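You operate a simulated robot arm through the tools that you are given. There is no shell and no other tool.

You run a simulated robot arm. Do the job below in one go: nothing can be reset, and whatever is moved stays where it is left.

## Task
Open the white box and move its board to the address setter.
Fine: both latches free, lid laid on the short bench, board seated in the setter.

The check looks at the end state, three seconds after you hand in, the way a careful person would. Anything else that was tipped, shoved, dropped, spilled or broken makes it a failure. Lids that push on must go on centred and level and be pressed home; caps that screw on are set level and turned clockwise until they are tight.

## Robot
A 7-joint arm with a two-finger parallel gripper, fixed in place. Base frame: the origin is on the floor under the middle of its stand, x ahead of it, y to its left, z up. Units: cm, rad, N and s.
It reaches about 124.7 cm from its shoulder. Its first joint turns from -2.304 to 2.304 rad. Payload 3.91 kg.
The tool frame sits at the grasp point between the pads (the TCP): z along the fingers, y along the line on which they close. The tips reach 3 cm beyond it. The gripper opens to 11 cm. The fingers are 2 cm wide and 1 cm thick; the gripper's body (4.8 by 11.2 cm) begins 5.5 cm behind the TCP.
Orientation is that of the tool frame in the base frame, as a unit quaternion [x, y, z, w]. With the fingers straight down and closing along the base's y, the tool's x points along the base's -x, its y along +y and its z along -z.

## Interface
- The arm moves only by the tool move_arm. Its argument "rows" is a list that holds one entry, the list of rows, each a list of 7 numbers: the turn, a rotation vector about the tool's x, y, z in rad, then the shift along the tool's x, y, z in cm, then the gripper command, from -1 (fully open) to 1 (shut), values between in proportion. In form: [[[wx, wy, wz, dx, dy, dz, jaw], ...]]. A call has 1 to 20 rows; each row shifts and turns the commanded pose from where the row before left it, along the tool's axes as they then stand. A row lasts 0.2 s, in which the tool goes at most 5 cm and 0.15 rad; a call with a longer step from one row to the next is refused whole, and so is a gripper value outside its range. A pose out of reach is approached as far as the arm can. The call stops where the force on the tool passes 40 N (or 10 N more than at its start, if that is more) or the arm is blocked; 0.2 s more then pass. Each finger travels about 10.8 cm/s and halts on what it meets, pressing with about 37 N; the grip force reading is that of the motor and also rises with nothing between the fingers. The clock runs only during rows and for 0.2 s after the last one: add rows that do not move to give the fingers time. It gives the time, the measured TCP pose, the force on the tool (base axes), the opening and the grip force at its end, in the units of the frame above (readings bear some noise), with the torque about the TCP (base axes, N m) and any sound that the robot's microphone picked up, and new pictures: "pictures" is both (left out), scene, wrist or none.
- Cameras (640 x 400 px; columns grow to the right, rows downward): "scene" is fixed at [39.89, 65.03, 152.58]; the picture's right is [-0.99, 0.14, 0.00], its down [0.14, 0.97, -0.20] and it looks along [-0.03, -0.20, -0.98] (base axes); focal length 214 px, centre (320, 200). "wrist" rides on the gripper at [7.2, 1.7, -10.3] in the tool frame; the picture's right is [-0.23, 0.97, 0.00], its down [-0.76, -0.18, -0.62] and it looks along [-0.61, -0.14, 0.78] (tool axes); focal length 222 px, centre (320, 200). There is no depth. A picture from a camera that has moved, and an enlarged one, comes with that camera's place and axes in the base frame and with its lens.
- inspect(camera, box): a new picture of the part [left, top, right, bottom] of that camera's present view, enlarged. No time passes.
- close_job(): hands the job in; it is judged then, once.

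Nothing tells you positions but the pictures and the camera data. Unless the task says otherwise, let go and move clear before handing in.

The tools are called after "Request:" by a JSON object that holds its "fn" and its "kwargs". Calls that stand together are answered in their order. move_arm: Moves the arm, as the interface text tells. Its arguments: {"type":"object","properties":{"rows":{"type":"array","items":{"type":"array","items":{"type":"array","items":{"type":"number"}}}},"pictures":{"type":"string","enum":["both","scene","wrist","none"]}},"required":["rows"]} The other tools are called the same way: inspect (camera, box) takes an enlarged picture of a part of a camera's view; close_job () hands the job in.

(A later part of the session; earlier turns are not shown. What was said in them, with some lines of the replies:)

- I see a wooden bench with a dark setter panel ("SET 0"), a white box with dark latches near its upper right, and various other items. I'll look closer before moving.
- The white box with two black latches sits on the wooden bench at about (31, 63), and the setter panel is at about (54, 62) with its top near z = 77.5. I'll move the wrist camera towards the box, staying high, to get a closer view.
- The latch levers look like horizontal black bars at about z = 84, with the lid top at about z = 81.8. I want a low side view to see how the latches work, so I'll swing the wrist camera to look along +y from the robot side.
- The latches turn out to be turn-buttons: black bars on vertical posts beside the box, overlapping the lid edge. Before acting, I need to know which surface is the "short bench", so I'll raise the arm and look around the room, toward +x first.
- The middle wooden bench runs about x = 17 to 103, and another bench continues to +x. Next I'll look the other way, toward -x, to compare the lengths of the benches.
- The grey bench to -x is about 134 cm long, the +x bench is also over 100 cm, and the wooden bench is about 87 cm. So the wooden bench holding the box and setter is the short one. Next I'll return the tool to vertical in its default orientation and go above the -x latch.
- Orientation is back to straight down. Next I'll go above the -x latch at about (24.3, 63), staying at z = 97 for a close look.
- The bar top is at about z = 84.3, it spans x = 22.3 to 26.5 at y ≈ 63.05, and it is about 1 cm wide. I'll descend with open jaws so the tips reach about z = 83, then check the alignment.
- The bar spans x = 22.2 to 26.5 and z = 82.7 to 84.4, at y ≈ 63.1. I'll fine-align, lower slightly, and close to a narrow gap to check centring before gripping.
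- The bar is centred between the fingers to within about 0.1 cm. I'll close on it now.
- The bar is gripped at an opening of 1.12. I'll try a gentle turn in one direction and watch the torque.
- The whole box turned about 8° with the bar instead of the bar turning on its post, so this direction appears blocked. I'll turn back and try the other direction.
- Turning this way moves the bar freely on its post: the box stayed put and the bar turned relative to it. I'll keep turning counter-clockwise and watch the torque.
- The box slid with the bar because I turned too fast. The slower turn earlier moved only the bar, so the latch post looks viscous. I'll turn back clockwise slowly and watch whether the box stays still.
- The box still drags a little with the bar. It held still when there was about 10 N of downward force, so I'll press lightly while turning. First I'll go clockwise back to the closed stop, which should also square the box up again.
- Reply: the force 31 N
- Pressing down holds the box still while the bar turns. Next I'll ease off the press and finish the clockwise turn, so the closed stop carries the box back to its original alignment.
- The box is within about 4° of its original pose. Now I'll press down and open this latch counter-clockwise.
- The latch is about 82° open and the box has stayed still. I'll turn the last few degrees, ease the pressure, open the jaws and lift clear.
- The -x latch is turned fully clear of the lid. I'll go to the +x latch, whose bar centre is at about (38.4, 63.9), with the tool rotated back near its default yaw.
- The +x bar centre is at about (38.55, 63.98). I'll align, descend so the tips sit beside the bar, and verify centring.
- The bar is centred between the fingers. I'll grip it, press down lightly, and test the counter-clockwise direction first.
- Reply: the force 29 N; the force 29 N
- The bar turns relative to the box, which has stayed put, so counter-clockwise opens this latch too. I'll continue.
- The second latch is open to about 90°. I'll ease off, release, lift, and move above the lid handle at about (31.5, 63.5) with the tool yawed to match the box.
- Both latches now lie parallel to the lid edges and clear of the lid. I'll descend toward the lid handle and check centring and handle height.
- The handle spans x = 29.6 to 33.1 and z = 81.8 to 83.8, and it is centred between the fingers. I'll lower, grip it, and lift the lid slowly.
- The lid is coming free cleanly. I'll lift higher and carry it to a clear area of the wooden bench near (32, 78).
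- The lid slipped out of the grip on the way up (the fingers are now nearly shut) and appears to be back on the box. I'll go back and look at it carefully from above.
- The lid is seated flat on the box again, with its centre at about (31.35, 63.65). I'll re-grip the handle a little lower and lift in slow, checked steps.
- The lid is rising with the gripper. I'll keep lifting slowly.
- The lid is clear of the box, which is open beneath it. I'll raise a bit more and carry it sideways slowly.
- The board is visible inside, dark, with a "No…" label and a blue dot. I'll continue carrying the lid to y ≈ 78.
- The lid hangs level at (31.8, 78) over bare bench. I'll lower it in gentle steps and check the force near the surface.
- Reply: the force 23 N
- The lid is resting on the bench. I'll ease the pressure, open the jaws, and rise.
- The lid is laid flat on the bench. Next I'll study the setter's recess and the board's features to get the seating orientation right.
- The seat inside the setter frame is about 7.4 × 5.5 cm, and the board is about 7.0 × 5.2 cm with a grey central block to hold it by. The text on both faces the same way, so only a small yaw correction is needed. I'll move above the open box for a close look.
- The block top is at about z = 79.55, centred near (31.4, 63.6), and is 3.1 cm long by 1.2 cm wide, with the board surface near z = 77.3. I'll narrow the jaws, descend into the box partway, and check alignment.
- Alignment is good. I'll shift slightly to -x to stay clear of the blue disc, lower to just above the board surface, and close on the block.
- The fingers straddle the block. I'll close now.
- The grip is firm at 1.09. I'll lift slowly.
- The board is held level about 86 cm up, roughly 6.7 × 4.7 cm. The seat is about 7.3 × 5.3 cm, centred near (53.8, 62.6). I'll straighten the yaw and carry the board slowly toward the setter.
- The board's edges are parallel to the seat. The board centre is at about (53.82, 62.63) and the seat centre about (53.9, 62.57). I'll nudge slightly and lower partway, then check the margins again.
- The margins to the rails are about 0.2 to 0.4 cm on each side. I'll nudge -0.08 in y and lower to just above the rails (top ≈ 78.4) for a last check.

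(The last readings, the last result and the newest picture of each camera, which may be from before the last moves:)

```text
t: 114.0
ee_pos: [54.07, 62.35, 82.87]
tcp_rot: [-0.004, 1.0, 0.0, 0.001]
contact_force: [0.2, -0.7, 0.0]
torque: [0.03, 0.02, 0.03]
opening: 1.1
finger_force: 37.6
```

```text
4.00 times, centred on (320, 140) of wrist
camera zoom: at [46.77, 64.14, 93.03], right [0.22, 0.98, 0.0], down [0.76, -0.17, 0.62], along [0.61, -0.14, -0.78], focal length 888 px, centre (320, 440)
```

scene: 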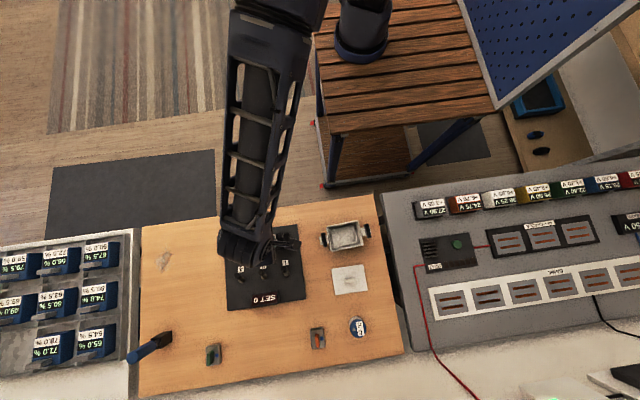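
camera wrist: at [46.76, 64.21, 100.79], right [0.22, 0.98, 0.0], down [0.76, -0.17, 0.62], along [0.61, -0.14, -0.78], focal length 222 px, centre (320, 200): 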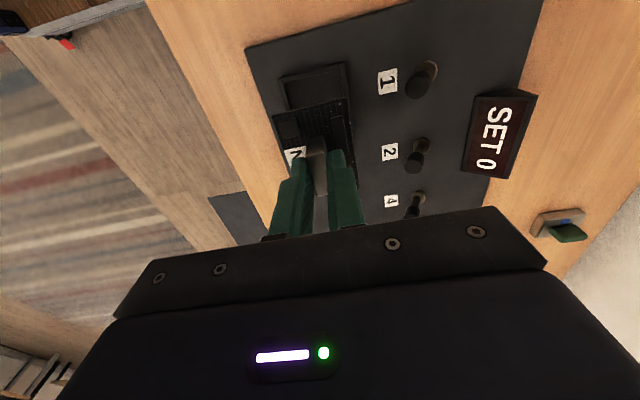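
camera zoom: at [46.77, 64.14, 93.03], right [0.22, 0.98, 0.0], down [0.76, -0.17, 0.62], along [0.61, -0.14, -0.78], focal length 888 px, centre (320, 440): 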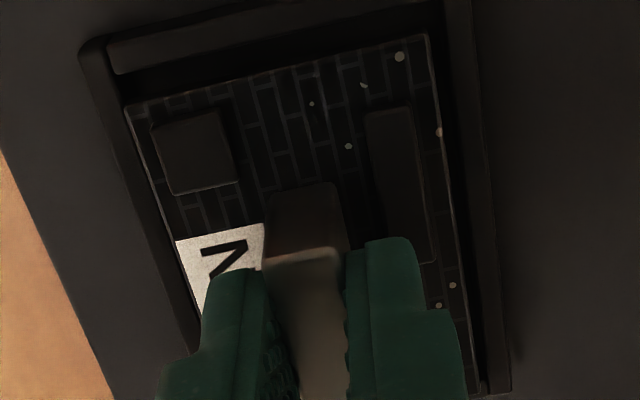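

The board is centred in y. I'll shift 0.1 cm in +x for even margins and lower it into the frame slowly.

Request:
{"fn": "move_arm", "kwargs": {"rows": [[[0, 0, 0, -0.1, 0, 0.1, 1], [0, 0, 0, 0, 0, 0.2, 1], [0, 0, 0, 0, 0, 0.2, 1], [0, 0, 0, 0, 0, 0.2, 1], [0, 0, 0, 0, 0, 0.2, 1], [0, 0, 0, 0, 0, 0, 1]]], "pictures": "none"}}

Request:
{"fn": "inspect", "kwargs": {"camera": "wrist", "box": [270, 90, 370, 190]}}

```text
t: 115.4
ee_pos: [54.2, 62.47, 82.0]
tcp_rot: [-0.004, 1.0, 0.0, 0.001]
contact_force: [-13.3, -2.3, 10.6]
torque: [-0.05, 0.45, -0.21]
opening: 1.08
finger_force: 36.8
```

```text
4.00 times, centred on (320, 140) of wrist
camera zoom: at [46.83, 64.12, 92.14], right [0.22, 0.98, 0.0], down [0.76, -0.17, 0.62], along [0.61, -0.14, -0.78], focal length 888 px, centre (320, 440)
```

zoom: 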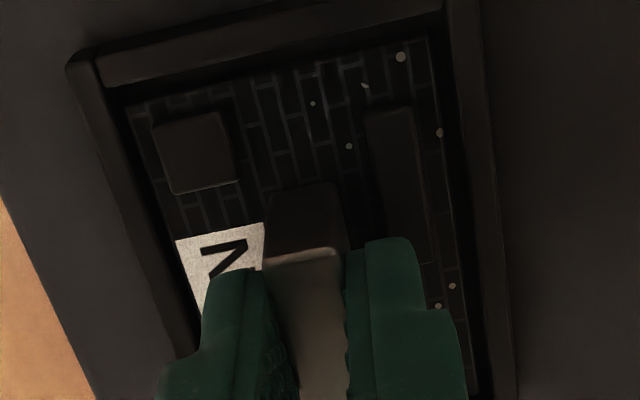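

The +x edge of the board touched the +x rail (force toward -x and up). I'll back up slightly, shift toward -x, and check again.

Request:
{"fn": "move_arm", "kwargs": {"rows": [[[0, 0, 0, 0, 0, -0.2, 1], [0, 0, 0, 0, 0, -0.2, 1], [0, 0, 0, 0.1, 0, 0, 1], [0, 0, 0, 0.1, 0, 0, 1], [0, 0, 0, 0, 0, 0, 1]]], "pictures": "none"}}

Request:
{"fn": "inspect", "kwargs": {"camera": "wrist", "box": [270, 90, 370, 190]}}

Request:
{"fn": "inspect", "kwargs": {"camera": "wrist", "box": [250, 130, 410, 230]}}

```text
t: 116.6
ee_pos: [53.92, 62.41, 82.28]
tcp_rot: [-0.003, 1.0, -0.001, 0.002]
contact_force: [-4.9, 0.3, -0.9]
torque: [0.01, 0.26, -0.16]
opening: 1.07
finger_force: 37.1
```

```text
4.00 times, centred on (320, 140) of wrist
camera zoom: at [46.81, 64.11, 92.54], right [0.22, 0.98, 0.0], down [0.76, -0.17, 0.63], along [0.61, -0.14, -0.78], focal length 888 px, centre (320, 440)
```

zoom: 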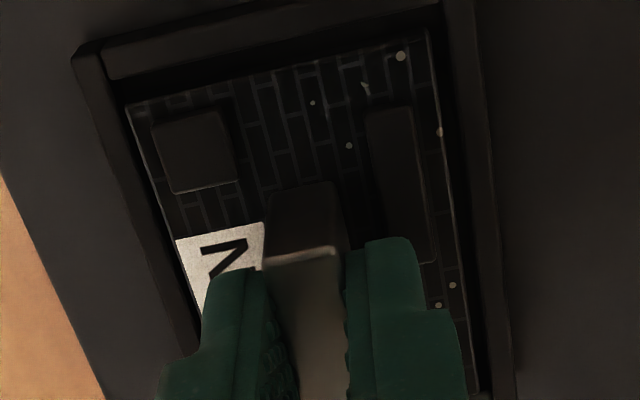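

```text
4.00 times, centred on (330, 180) of wrist
camera zoom: at [46.81, 64.11, 92.54], right [0.22, 0.98, 0.0], down [0.76, -0.17, 0.63], along [0.61, -0.14, -0.78], focal length 888 px, centre (280, 280)
```

zoom: 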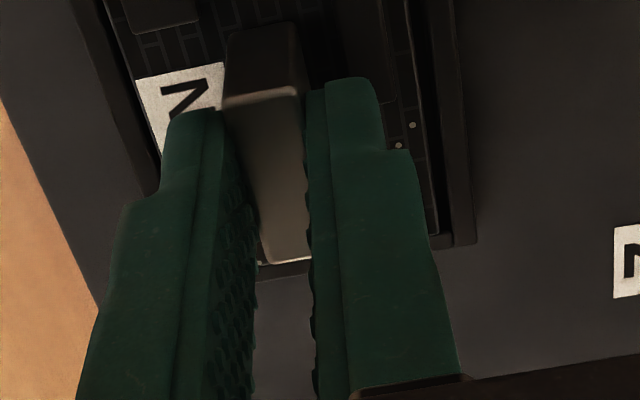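

Request:
{"fn": "move_arm", "kwargs": {"rows": [[[0, 0, 0, 0, 0, -0.2, 1], [0, 0, 0, 0.1, 0, -0.1, 1], [0, 0, 0, 0.05, 0, 0, 1], [0, 0, 0, 0, 0, 0, 1]]], "pictures": "none"}}

Request:
{"fn": "inspect", "kwargs": {"camera": "wrist", "box": [270, 90, 370, 190]}}

Request:
{"fn": "inspect", "kwargs": {"camera": "wrist", "box": [330, 150, 390, 210]}}

```text
t: 117.6
ee_pos: [53.83, 62.38, 82.76]
tcp_rot: [-0.005, 1.0, 0.0, 0.002]
contact_force: [1.0, -0.2, -0.9]
torque: [0.01, 0.0, 0.04]
opening: 1.09
finger_force: 37.2
```

```text
4.00 times, centred on (320, 140) of wrist
camera zoom: at [46.59, 64.12, 92.85], right [0.22, 0.98, 0.0], down [0.76, -0.17, 0.63], along [0.61, -0.14, -0.78], focal length 888 px, centre (320, 440)
```

zoom: 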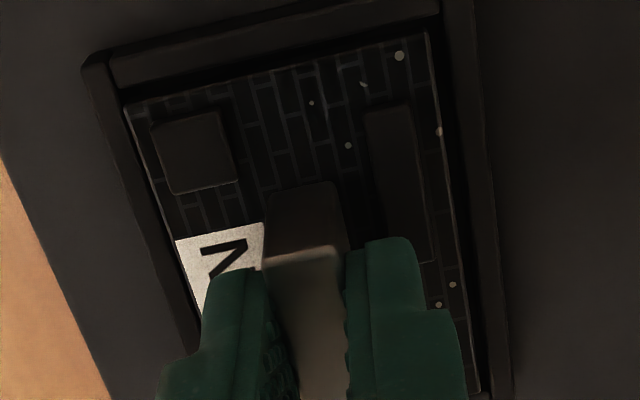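

```text
6.67 times, centred on (360, 180) of wrist
camera zoom: at [46.59, 64.12, 92.85], right [0.22, 0.98, 0.0], down [0.76, -0.17, 0.63], along [0.61, -0.14, -0.78], focal length 1481 px, centre (53, 333)
```

zoom: 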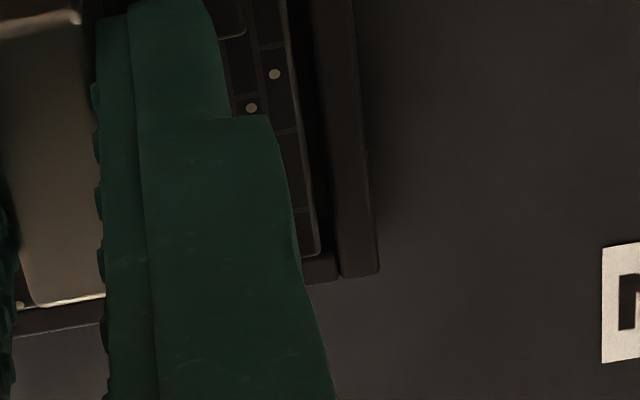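

Free of contact now. By my estimate the board spans x = 50.4–57.0 and the seat 50.25–57.2, and y is centred. I'll lower again in small steps.

Request:
{"fn": "move_arm", "kwargs": {"rows": [[[0, 0, 0, 0, 0, 0.15, 1], [0, 0, 0, 0, 0, 0.15, 1], [0, 0, 0, 0, 0, 0.15, 1], [0, 0, 0, 0, 0, 0.15, 1], [0, 0, 0, 0, 0, 0, 1]]], "pictures": "none"}}

```text
t: 118.8
ee_pos: [53.69, 62.4, 82.08]
tcp_rot: [-0.004, 1.0, 0.0, 0.001]
contact_force: [-0.2, -0.4, -0.8]
torque: [0.02, 0.01, -0.01]
opening: 1.06
finger_force: 36.8
```

Request:
{"fn": "move_arm", "kwargs": {"rows": [[[0, 0, 0, 0, 0, 0.12, 1], [0, 0, 0, 0, 0, 0.12, 1], [0, 0, 0, 0, 0, 0.12, 1], [0, 0, 0, 0, 0, 0, 1]]], "pictures": "none"}}

Request:
{"fn": "inspect", "kwargs": {"camera": "wrist", "box": [270, 90, 370, 190]}}

Request:
{"fn": "inspect", "kwargs": {"camera": "wrist", "box": [330, 150, 390, 210]}}

```text
t: 119.8
ee_pos: [53.69, 62.53, 81.85]
tcp_rot: [-0.004, 1.0, 0.0, 0.003]
contact_force: [-1.3, 0.3, 33.4]
torque: [-0.06, -0.04, -0.04]
opening: 1.07
finger_force: 37.0
```

```text
4.00 times, centred on (320, 140) of wrist
camera zoom: at [46.57, 64.13, 92.05], right [0.22, 0.98, 0.0], down [0.76, -0.17, 0.63], along [0.61, -0.13, -0.78], focal length 888 px, centre (320, 440)
```

zoom: 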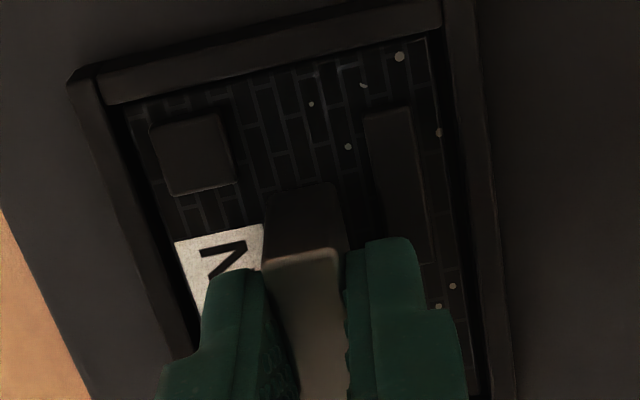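

```text
6.67 times, centred on (360, 180) of wrist
camera zoom: at [46.57, 64.13, 92.05], right [0.22, 0.98, 0.0], down [0.76, -0.17, 0.63], along [0.61, -0.13, -0.78], focal length 1481 px, centre (53, 333)
```

zoom: 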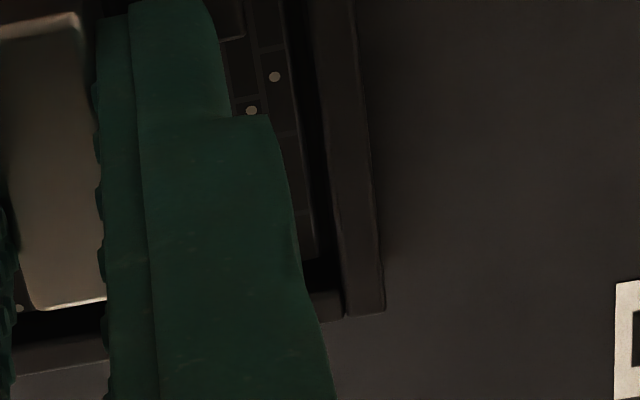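

The force is now purely vertical (33 N) with almost no torque, and the board sits inside the rails on all sides. I'll ease the pressure, release, and look.

Request:
{"fn": "move_arm", "kwargs": {"rows": [[[0, 0, 0, 0, 0, -0.1, 1], [0, 0, 0, 0, 0, -0.02, 1], [0, 0, 0, 0, 0, 0, 0.9], [0, 0, 0, 0, 0, 0, 0.75], [0, 0, 0, 0, 0, 0, 0.6], [0, 0, 0, 0, 0, 0, 0.55], [0, 0, 0, 0, 0, 0, 0.55]]], "pictures": "none"}}

Request:
{"fn": "inspect", "kwargs": {"camera": "wrist", "box": [260, 80, 390, 210]}}

```text
t: 121.4
ee_pos: [53.75, 62.43, 81.92]
tcp_rot: [-0.005, 1.0, 0.0, 0.001]
contact_force: [0.3, -0.1, 0.4]
torque: [-0.02, -0.02, 0.02]
opening: 2.47
finger_force: 0.0
```

```text
3.08 times, centred on (325, 145) of wrist
camera zoom: at [46.56, 64.11, 92.01], right [0.22, 0.98, 0.0], down [0.76, -0.17, 0.62], along [0.61, -0.14, -0.78], focal length 684 px, centre (305, 369)
```

zoom: 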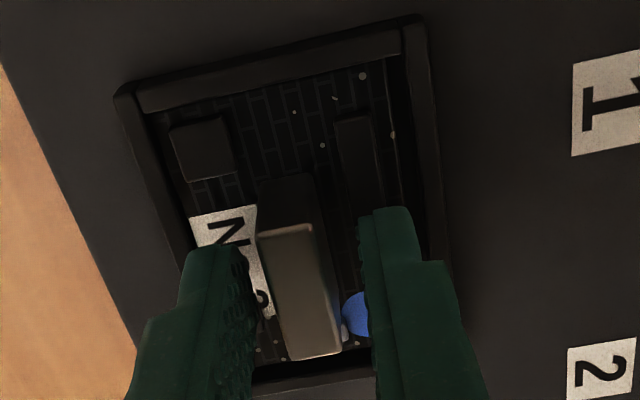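

Request:
{"fn": "move_arm", "kwargs": {"rows": [[[0, 0, 0, 0, 0, -0.5, 0.55], [0, 0, 0, 0, 0, -1.0, 0.55], [0, 0, 0, 0, 0, -2.5, 0.5], [0, 0, 0, 0, 0, -4, 0.4], [0, 0, 0, 0, 0, -4, 0.3], [0, 0, 0, 0, 0, 0, 0.3]]]}}

Request:
{"fn": "inspect", "kwargs": {"camera": "wrist", "box": [260, 30, 390, 160]}}

Request:
{"fn": "inspect", "kwargs": {"camera": "wrist", "box": [270, 50, 370, 150]}}

```text
t: 122.8
ee_pos: [53.88, 62.3, 93.67]
tcp_rot: [-0.004, 1.0, -0.001, 0.001]
contact_force: [-0.6, -1.0, -0.3]
torque: [-0.01, 0.02, 0.06]
opening: 3.87
finger_force: 0.0
camera wrist: at [46.58, 64.06, 103.96], right [0.22, 0.98, 0.0], down [0.76, -0.17, 0.62], along [0.61, -0.14, -0.78], focal length 222 px, centre (320, 200)
```

scene: 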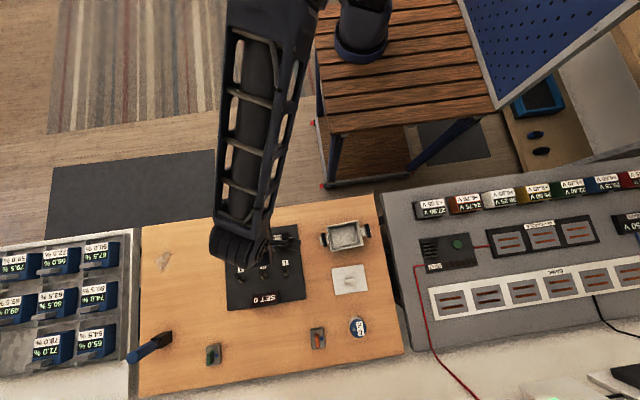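
wrist: 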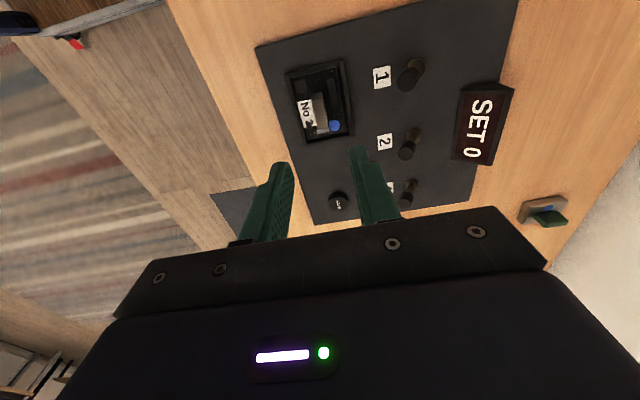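

```text
3.08 times, centred on (325, 95) of wrist
camera zoom: at [46.58, 64.06, 103.96], right [0.22, 0.98, 0.0], down [0.76, -0.17, 0.62], along [0.61, -0.14, -0.78], focal length 684 px, centre (305, 523)
```

zoom: 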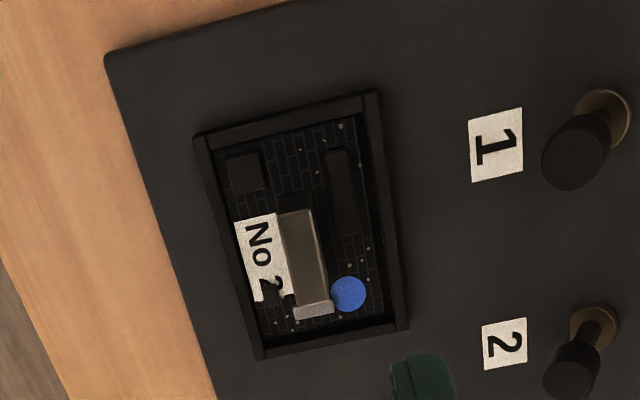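

```text
4.00 times, centred on (320, 100) of wrist
camera zoom: at [46.58, 64.06, 103.96], right [0.22, 0.98, 0.0], down [0.76, -0.17, 0.62], along [0.61, -0.14, -0.78], focal length 888 px, centre (320, 600)
```

zoom: 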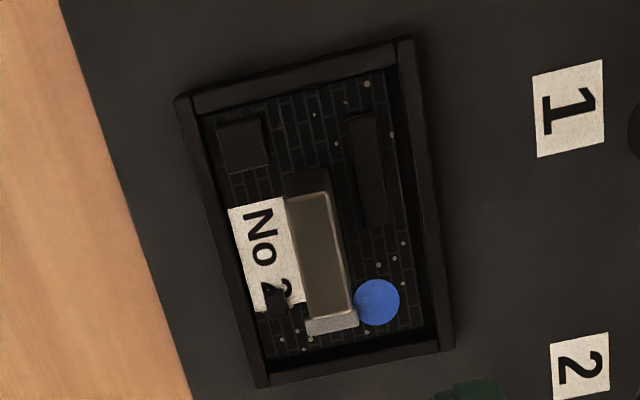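

The board "No 2" lies inside the setter's frame, oriented like the panel text. I'll move the arm up and clear, then check everything from the scene camera.

Request:
{"fn": "move_arm", "kwargs": {"rows": [[[0, 0, 0, 0, 0, -4, 0.2], [0, 0, 0, 0, 0, -4, 0], [0, 0, 0, 0, 0, -4, 0], [0, 0, 0, 1.2, -3.8, -1, 0], [0, 0, 0, 1.2, -3.8, -1, 0], [0, 0, 0, 1.2, -3.8, -1, 0], [0, 0, 0, 1.2, -3.8, -1, 0], [0, 0, 0, 1.2, -3.8, -1, 0], [0, 0, 0, 1.2, -3.8, -1, 0], [0, 0, 0, 1.2, -3.8, -1, 0], [0, 0, 0, 0.4, -3.4, -1, 0], [0, 0, 0, 0, 0, 0, 0]]]}}

Request:
{"fn": "inspect", "kwargs": {"camera": "scene", "box": [220, 210, 400, 320]}}

Request:
{"fn": "inspect", "kwargs": {"camera": "scene", "box": [260, 220, 305, 260]}}

Request:
{"fn": "inspect", "kwargs": {"camera": "scene", "box": [310, 210, 390, 300]}}

```text
t: 125.4
ee_pos: [44.99, 32.5, 113.73]
tcp_rot: [-0.005, 1.0, 0.0, 0.001]
contact_force: [0.0, 0.1, 0.5]
torque: [-0.03, 0.0, 0.01]
opening: 5.52
finger_force: 0.1
camera wrist: at [37.71, 34.18, 123.93], right [0.22, 0.98, 0.0], down [0.76, -0.17, 0.62], along [0.61, -0.14, -0.78], focal length 222 px, centre (320, 200)
```

scene: 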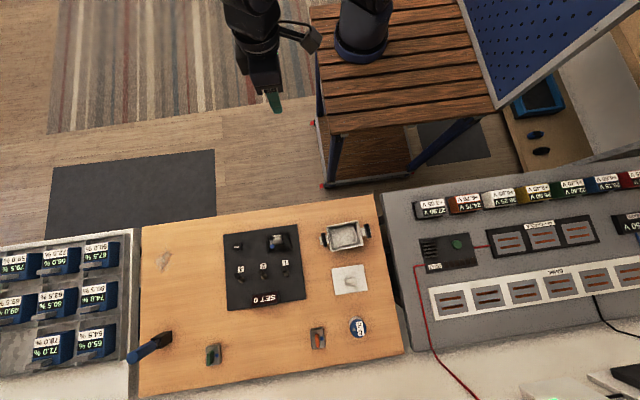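
wrist: 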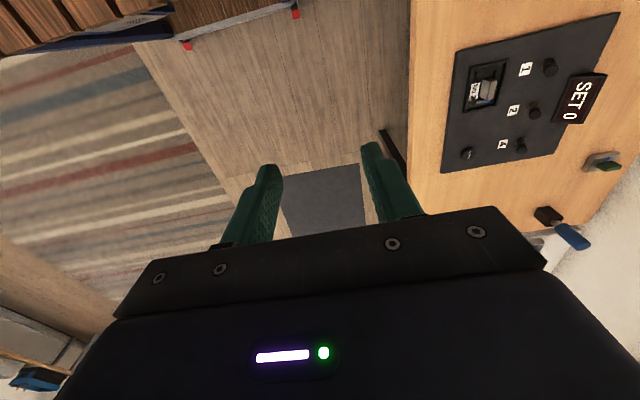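

```text
3.56 times, centred on (310, 265) of scene
camera zoom: at [39.89, 65.03, 152.58], right [-0.99, 0.14, 0.0], down [0.14, 0.97, -0.2], along [-0.03, -0.2, -0.98], focal length 763 px, centre (356, -31)
```

zoom: 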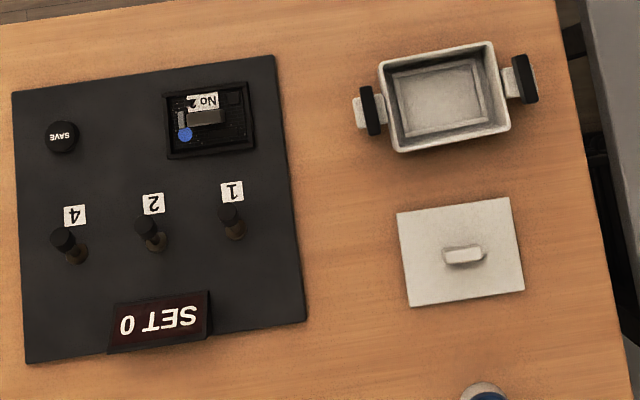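

```text
10.00 times, centred on (282, 240) of scene
camera zoom: at [39.89, 65.03, 152.58], right [-0.99, 0.14, 0.0], down [0.14, 0.97, -0.2], along [-0.03, -0.2, -0.98], focal length 2145 px, centre (695, -200)
```

zoom: 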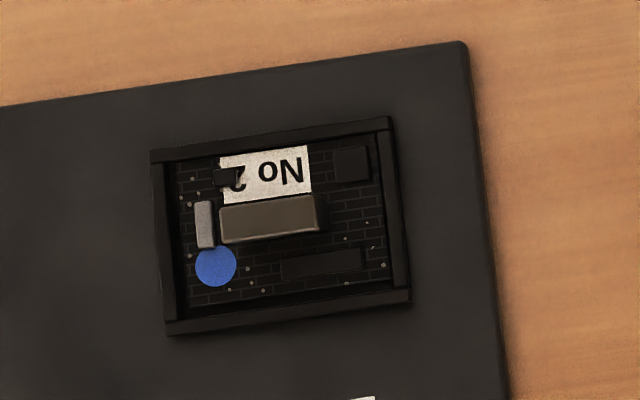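

```text
4.44 times, centred on (350, 255) of scene
camera zoom: at [39.89, 65.03, 152.58], right [-0.99, 0.14, 0.0], down [0.14, 0.97, -0.2], along [-0.03, -0.2, -0.98], focal length 953 px, centre (187, -44)
```

zoom: 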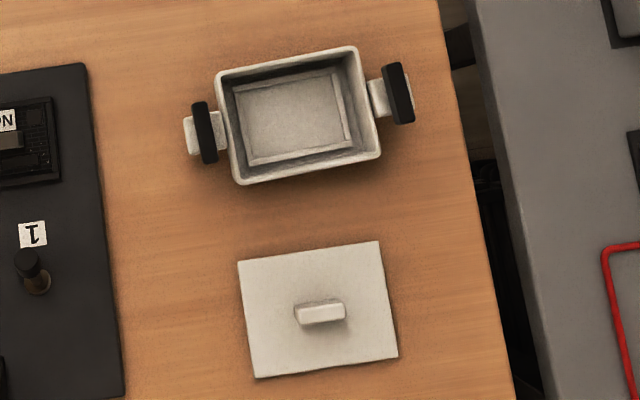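

All looks right from above: both latches turned clear, the lid flat on the wooden bench, the board inside the seat. I'll take one low-angle look with the wrist camera to confirm the board lies flat.

Request:
{"fn": "move_arm", "kwargs": {"rows": [[[0, 0, 0, -1.74, 3.3, 2.8, 0], [0, 0, 0, -1.74, 3.3, 2.8, 0], [0, 0, 0, -1.74, 3.3, 2.8, 0], [0, 0, 0, -1.74, 3.3, 2.8, 0], [0, 0, 0, -1.74, 3.3, 2.8, 0], [0, 0, -0.1428, 0, 0, 0, 0], [0, 0, -0.1428, 0, 0, 0, 0], [0, 0, -0.1428, 0, 0, 0, 0], [0, 0, -0.1428, 0, 0, 0, 0], [0, 0, -0.1428, 0, 0, 0, 0], [0, 0, -0.1428, 0, 0, 0, 0], [0, 0, -0.1428, 0, 0, 0, 0], [0, 0, -0.1428, 0, 0, 0, 0], [0, 0, -0.1428, 0, 0, 0, 0], [0, 0, -0.1428, 0, 0, 0, 0], [0, 0, -0.1428, 0, 0, 0, 0], [0, -0.15, 0, 0, 0, 0, 0], [0, -0.15, 0, 0, 0, 0, 0], [0, -0.15, 0, 0, 0, 0, 0], [0, -0.15, 0, 0, 0, 0, 0]]], "pictures": "none"}}

Request:
{"fn": "move_arm", "kwargs": {"rows": [[[0, 0, 0, 1.83, 0, 2.67, 0], [0, 0, 0, 1.83, 0, 2.67, 0], [0, 0, 0, 1.83, 0, 2.67, 0], [0, 0, 0, 0, 0, 0, 0]]], "pictures": "wrist"}}

Request:
{"fn": "inspect", "kwargs": {"camera": "wrist", "box": [250, 60, 400, 180]}}

```text
t: 129.6
ee_pos: [53.73, 48.93, 99.89]
tcp_rot: [0.679, -0.672, -0.209, -0.209]
contact_force: [-0.9, -0.3, -0.3]
torque: [-0.03, -0.04, 0.02]
opening: 5.47
finger_force: 0.0
```

```text
t: 130.6
ee_pos: [53.79, 48.88, 89.95]
tcp_rot: [0.678, -0.674, -0.208, -0.208]
contact_force: [0.1, 0.2, 0.4]
torque: [-0.02, 0.02, 0.01]
opening: 5.5
finger_force: 0.0
camera wrist: at [52.23, 37.09, 94.2], right [-0.98, 0.18, 0.13], down [0.17, 0.28, 0.94], along [0.14, 0.94, -0.3], focal length 222 px, centre (320, 200)
```

wrist: 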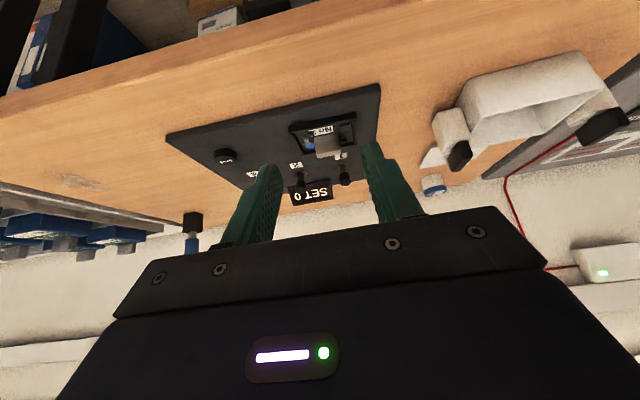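

```text
3.33 times, centred on (325, 120) of wrist
camera zoom: at [52.23, 37.09, 94.2], right [-0.98, 0.18, 0.13], down [0.17, 0.28, 0.94], along [0.14, 0.94, -0.3], focal length 740 px, centre (303, 467)
```

zoom: 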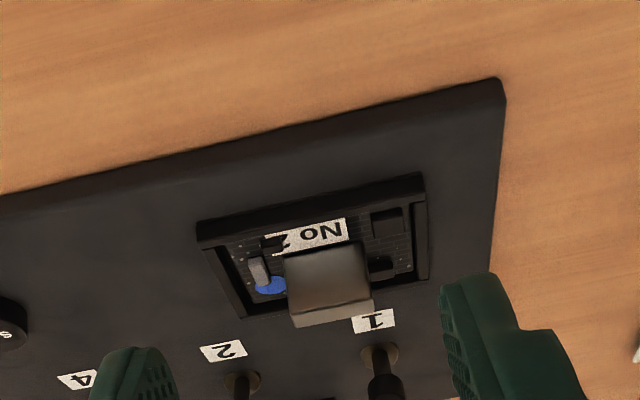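

The low-angle view confirms the board lies flat inside the setter's frame. I'll raise the arm well clear and then hand in.

Request:
{"fn": "move_arm", "kwargs": {"rows": [[[0, 0, 0, -1.83, 0, -2.67, 0], [0, 0, 0, -1.83, 0, -2.67, 0], [0, 0, 0, -1.83, 0, -2.67, 0], [0, 0, 0, 0.78, 0, -4.17, 0], [0, 0, 0, 0.78, 0, -4.17, 0], [0, 0, 0, 0.78, 0, -4.17, 0], [0, 0.15, 0, 0, 0, 0, 0], [0, 0.15, 0, 0, 0, 0, 0], [0, 0.15, 0, 0, 0, 0, 0], [0, 0.15, 0, 0, 0, 0, 0], [0, 0, 0, 0, 0, 0, 0]]]}}

Request:
{"fn": "inspect", "kwargs": {"camera": "scene", "box": [120, 190, 420, 400]}}

```text
t: 133.0
ee_pos: [53.81, 39.91, 108.8]
tcp_rot: [0.71, -0.705, 0.002, 0.0]
contact_force: [0.1, -0.1, -0.9]
torque: [0.01, 0.05, -0.03]
opening: 5.48
finger_force: 0.0
camera wrist: at [52.22, 32.71, 119.05], right [-0.98, 0.22, 0.0], down [0.17, 0.76, 0.62], along [0.14, 0.61, -0.78], focal length 222 px, centre (320, 200)
```

scene: 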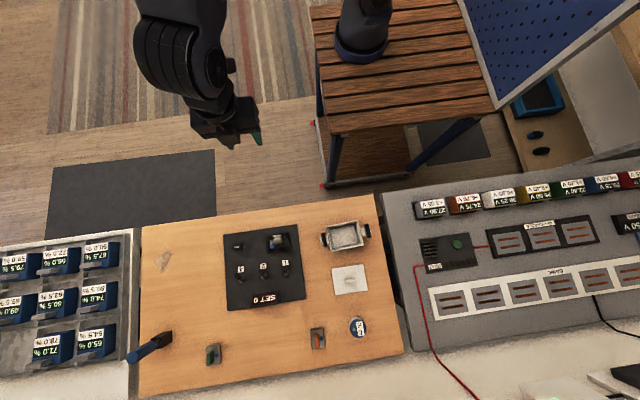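
wrist: 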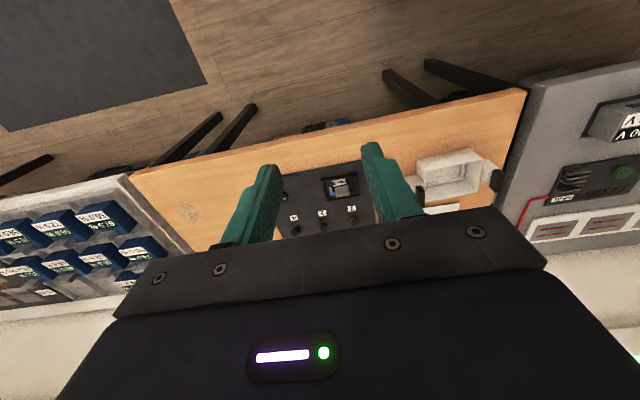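

```text
1.90 times, centred on (270, 295) of scene
camera zoom: at [39.89, 65.03, 152.58], right [-0.99, 0.14, 0.0], down [0.14, 0.97, -0.2], along [-0.03, -0.2, -0.98], focal length 408 px, centre (415, 19)
```

zoom: 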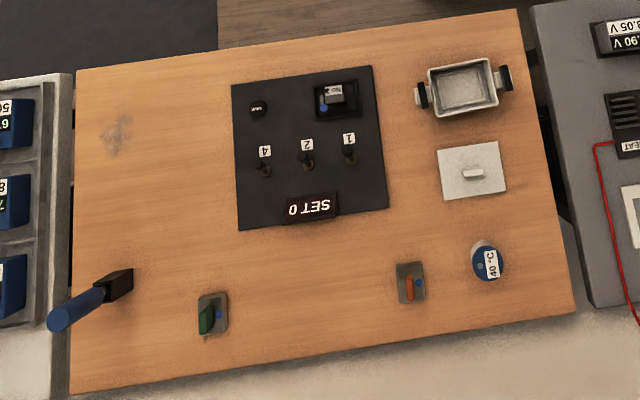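

Both latches are turned clear, the lid lies flat on the short wooden bench, and the board is in the setter frame. Nothing else looks disturbed and the arm is clear, so I'm handing in.

Request:
{"fn": "close_job", "kwargs": {}}

```text
The job is handed in.
```

The job is handed in. When I closed it:

- **Latches:** both are turned about 90° and clear of the lid.
- **Lid:** it lies flat, handle up, on the wooden bench. I took that as the short bench because it is about 87 cm long, against roughly 105 cm or more for the other two. The task doesn't say which bench is the short one.
- **Board:** "No 2" lies flat inside the setter's frame, with its text facing the same way as the panel's. It sits slightly towards one edge but within the rails on all sides.

Three things did not go cleanly:

- **Box moved:** it slid and turned by up to about 26° while I was working out the first latch. I brought most of it back, but it still sits about 0.6 cm from where it started and about 3° off square.
- **Lid dropped once:** it slipped from the grip just after I lifted it and fell back onto the box. The second, slower lift held.
- **Board touched a rail:** its edge caught the setter's frame on the first try at lowering it, so I backed off and shifted it before seating it.

Nothing else on the benches looked moved in the last pictures, and the arm is clear.
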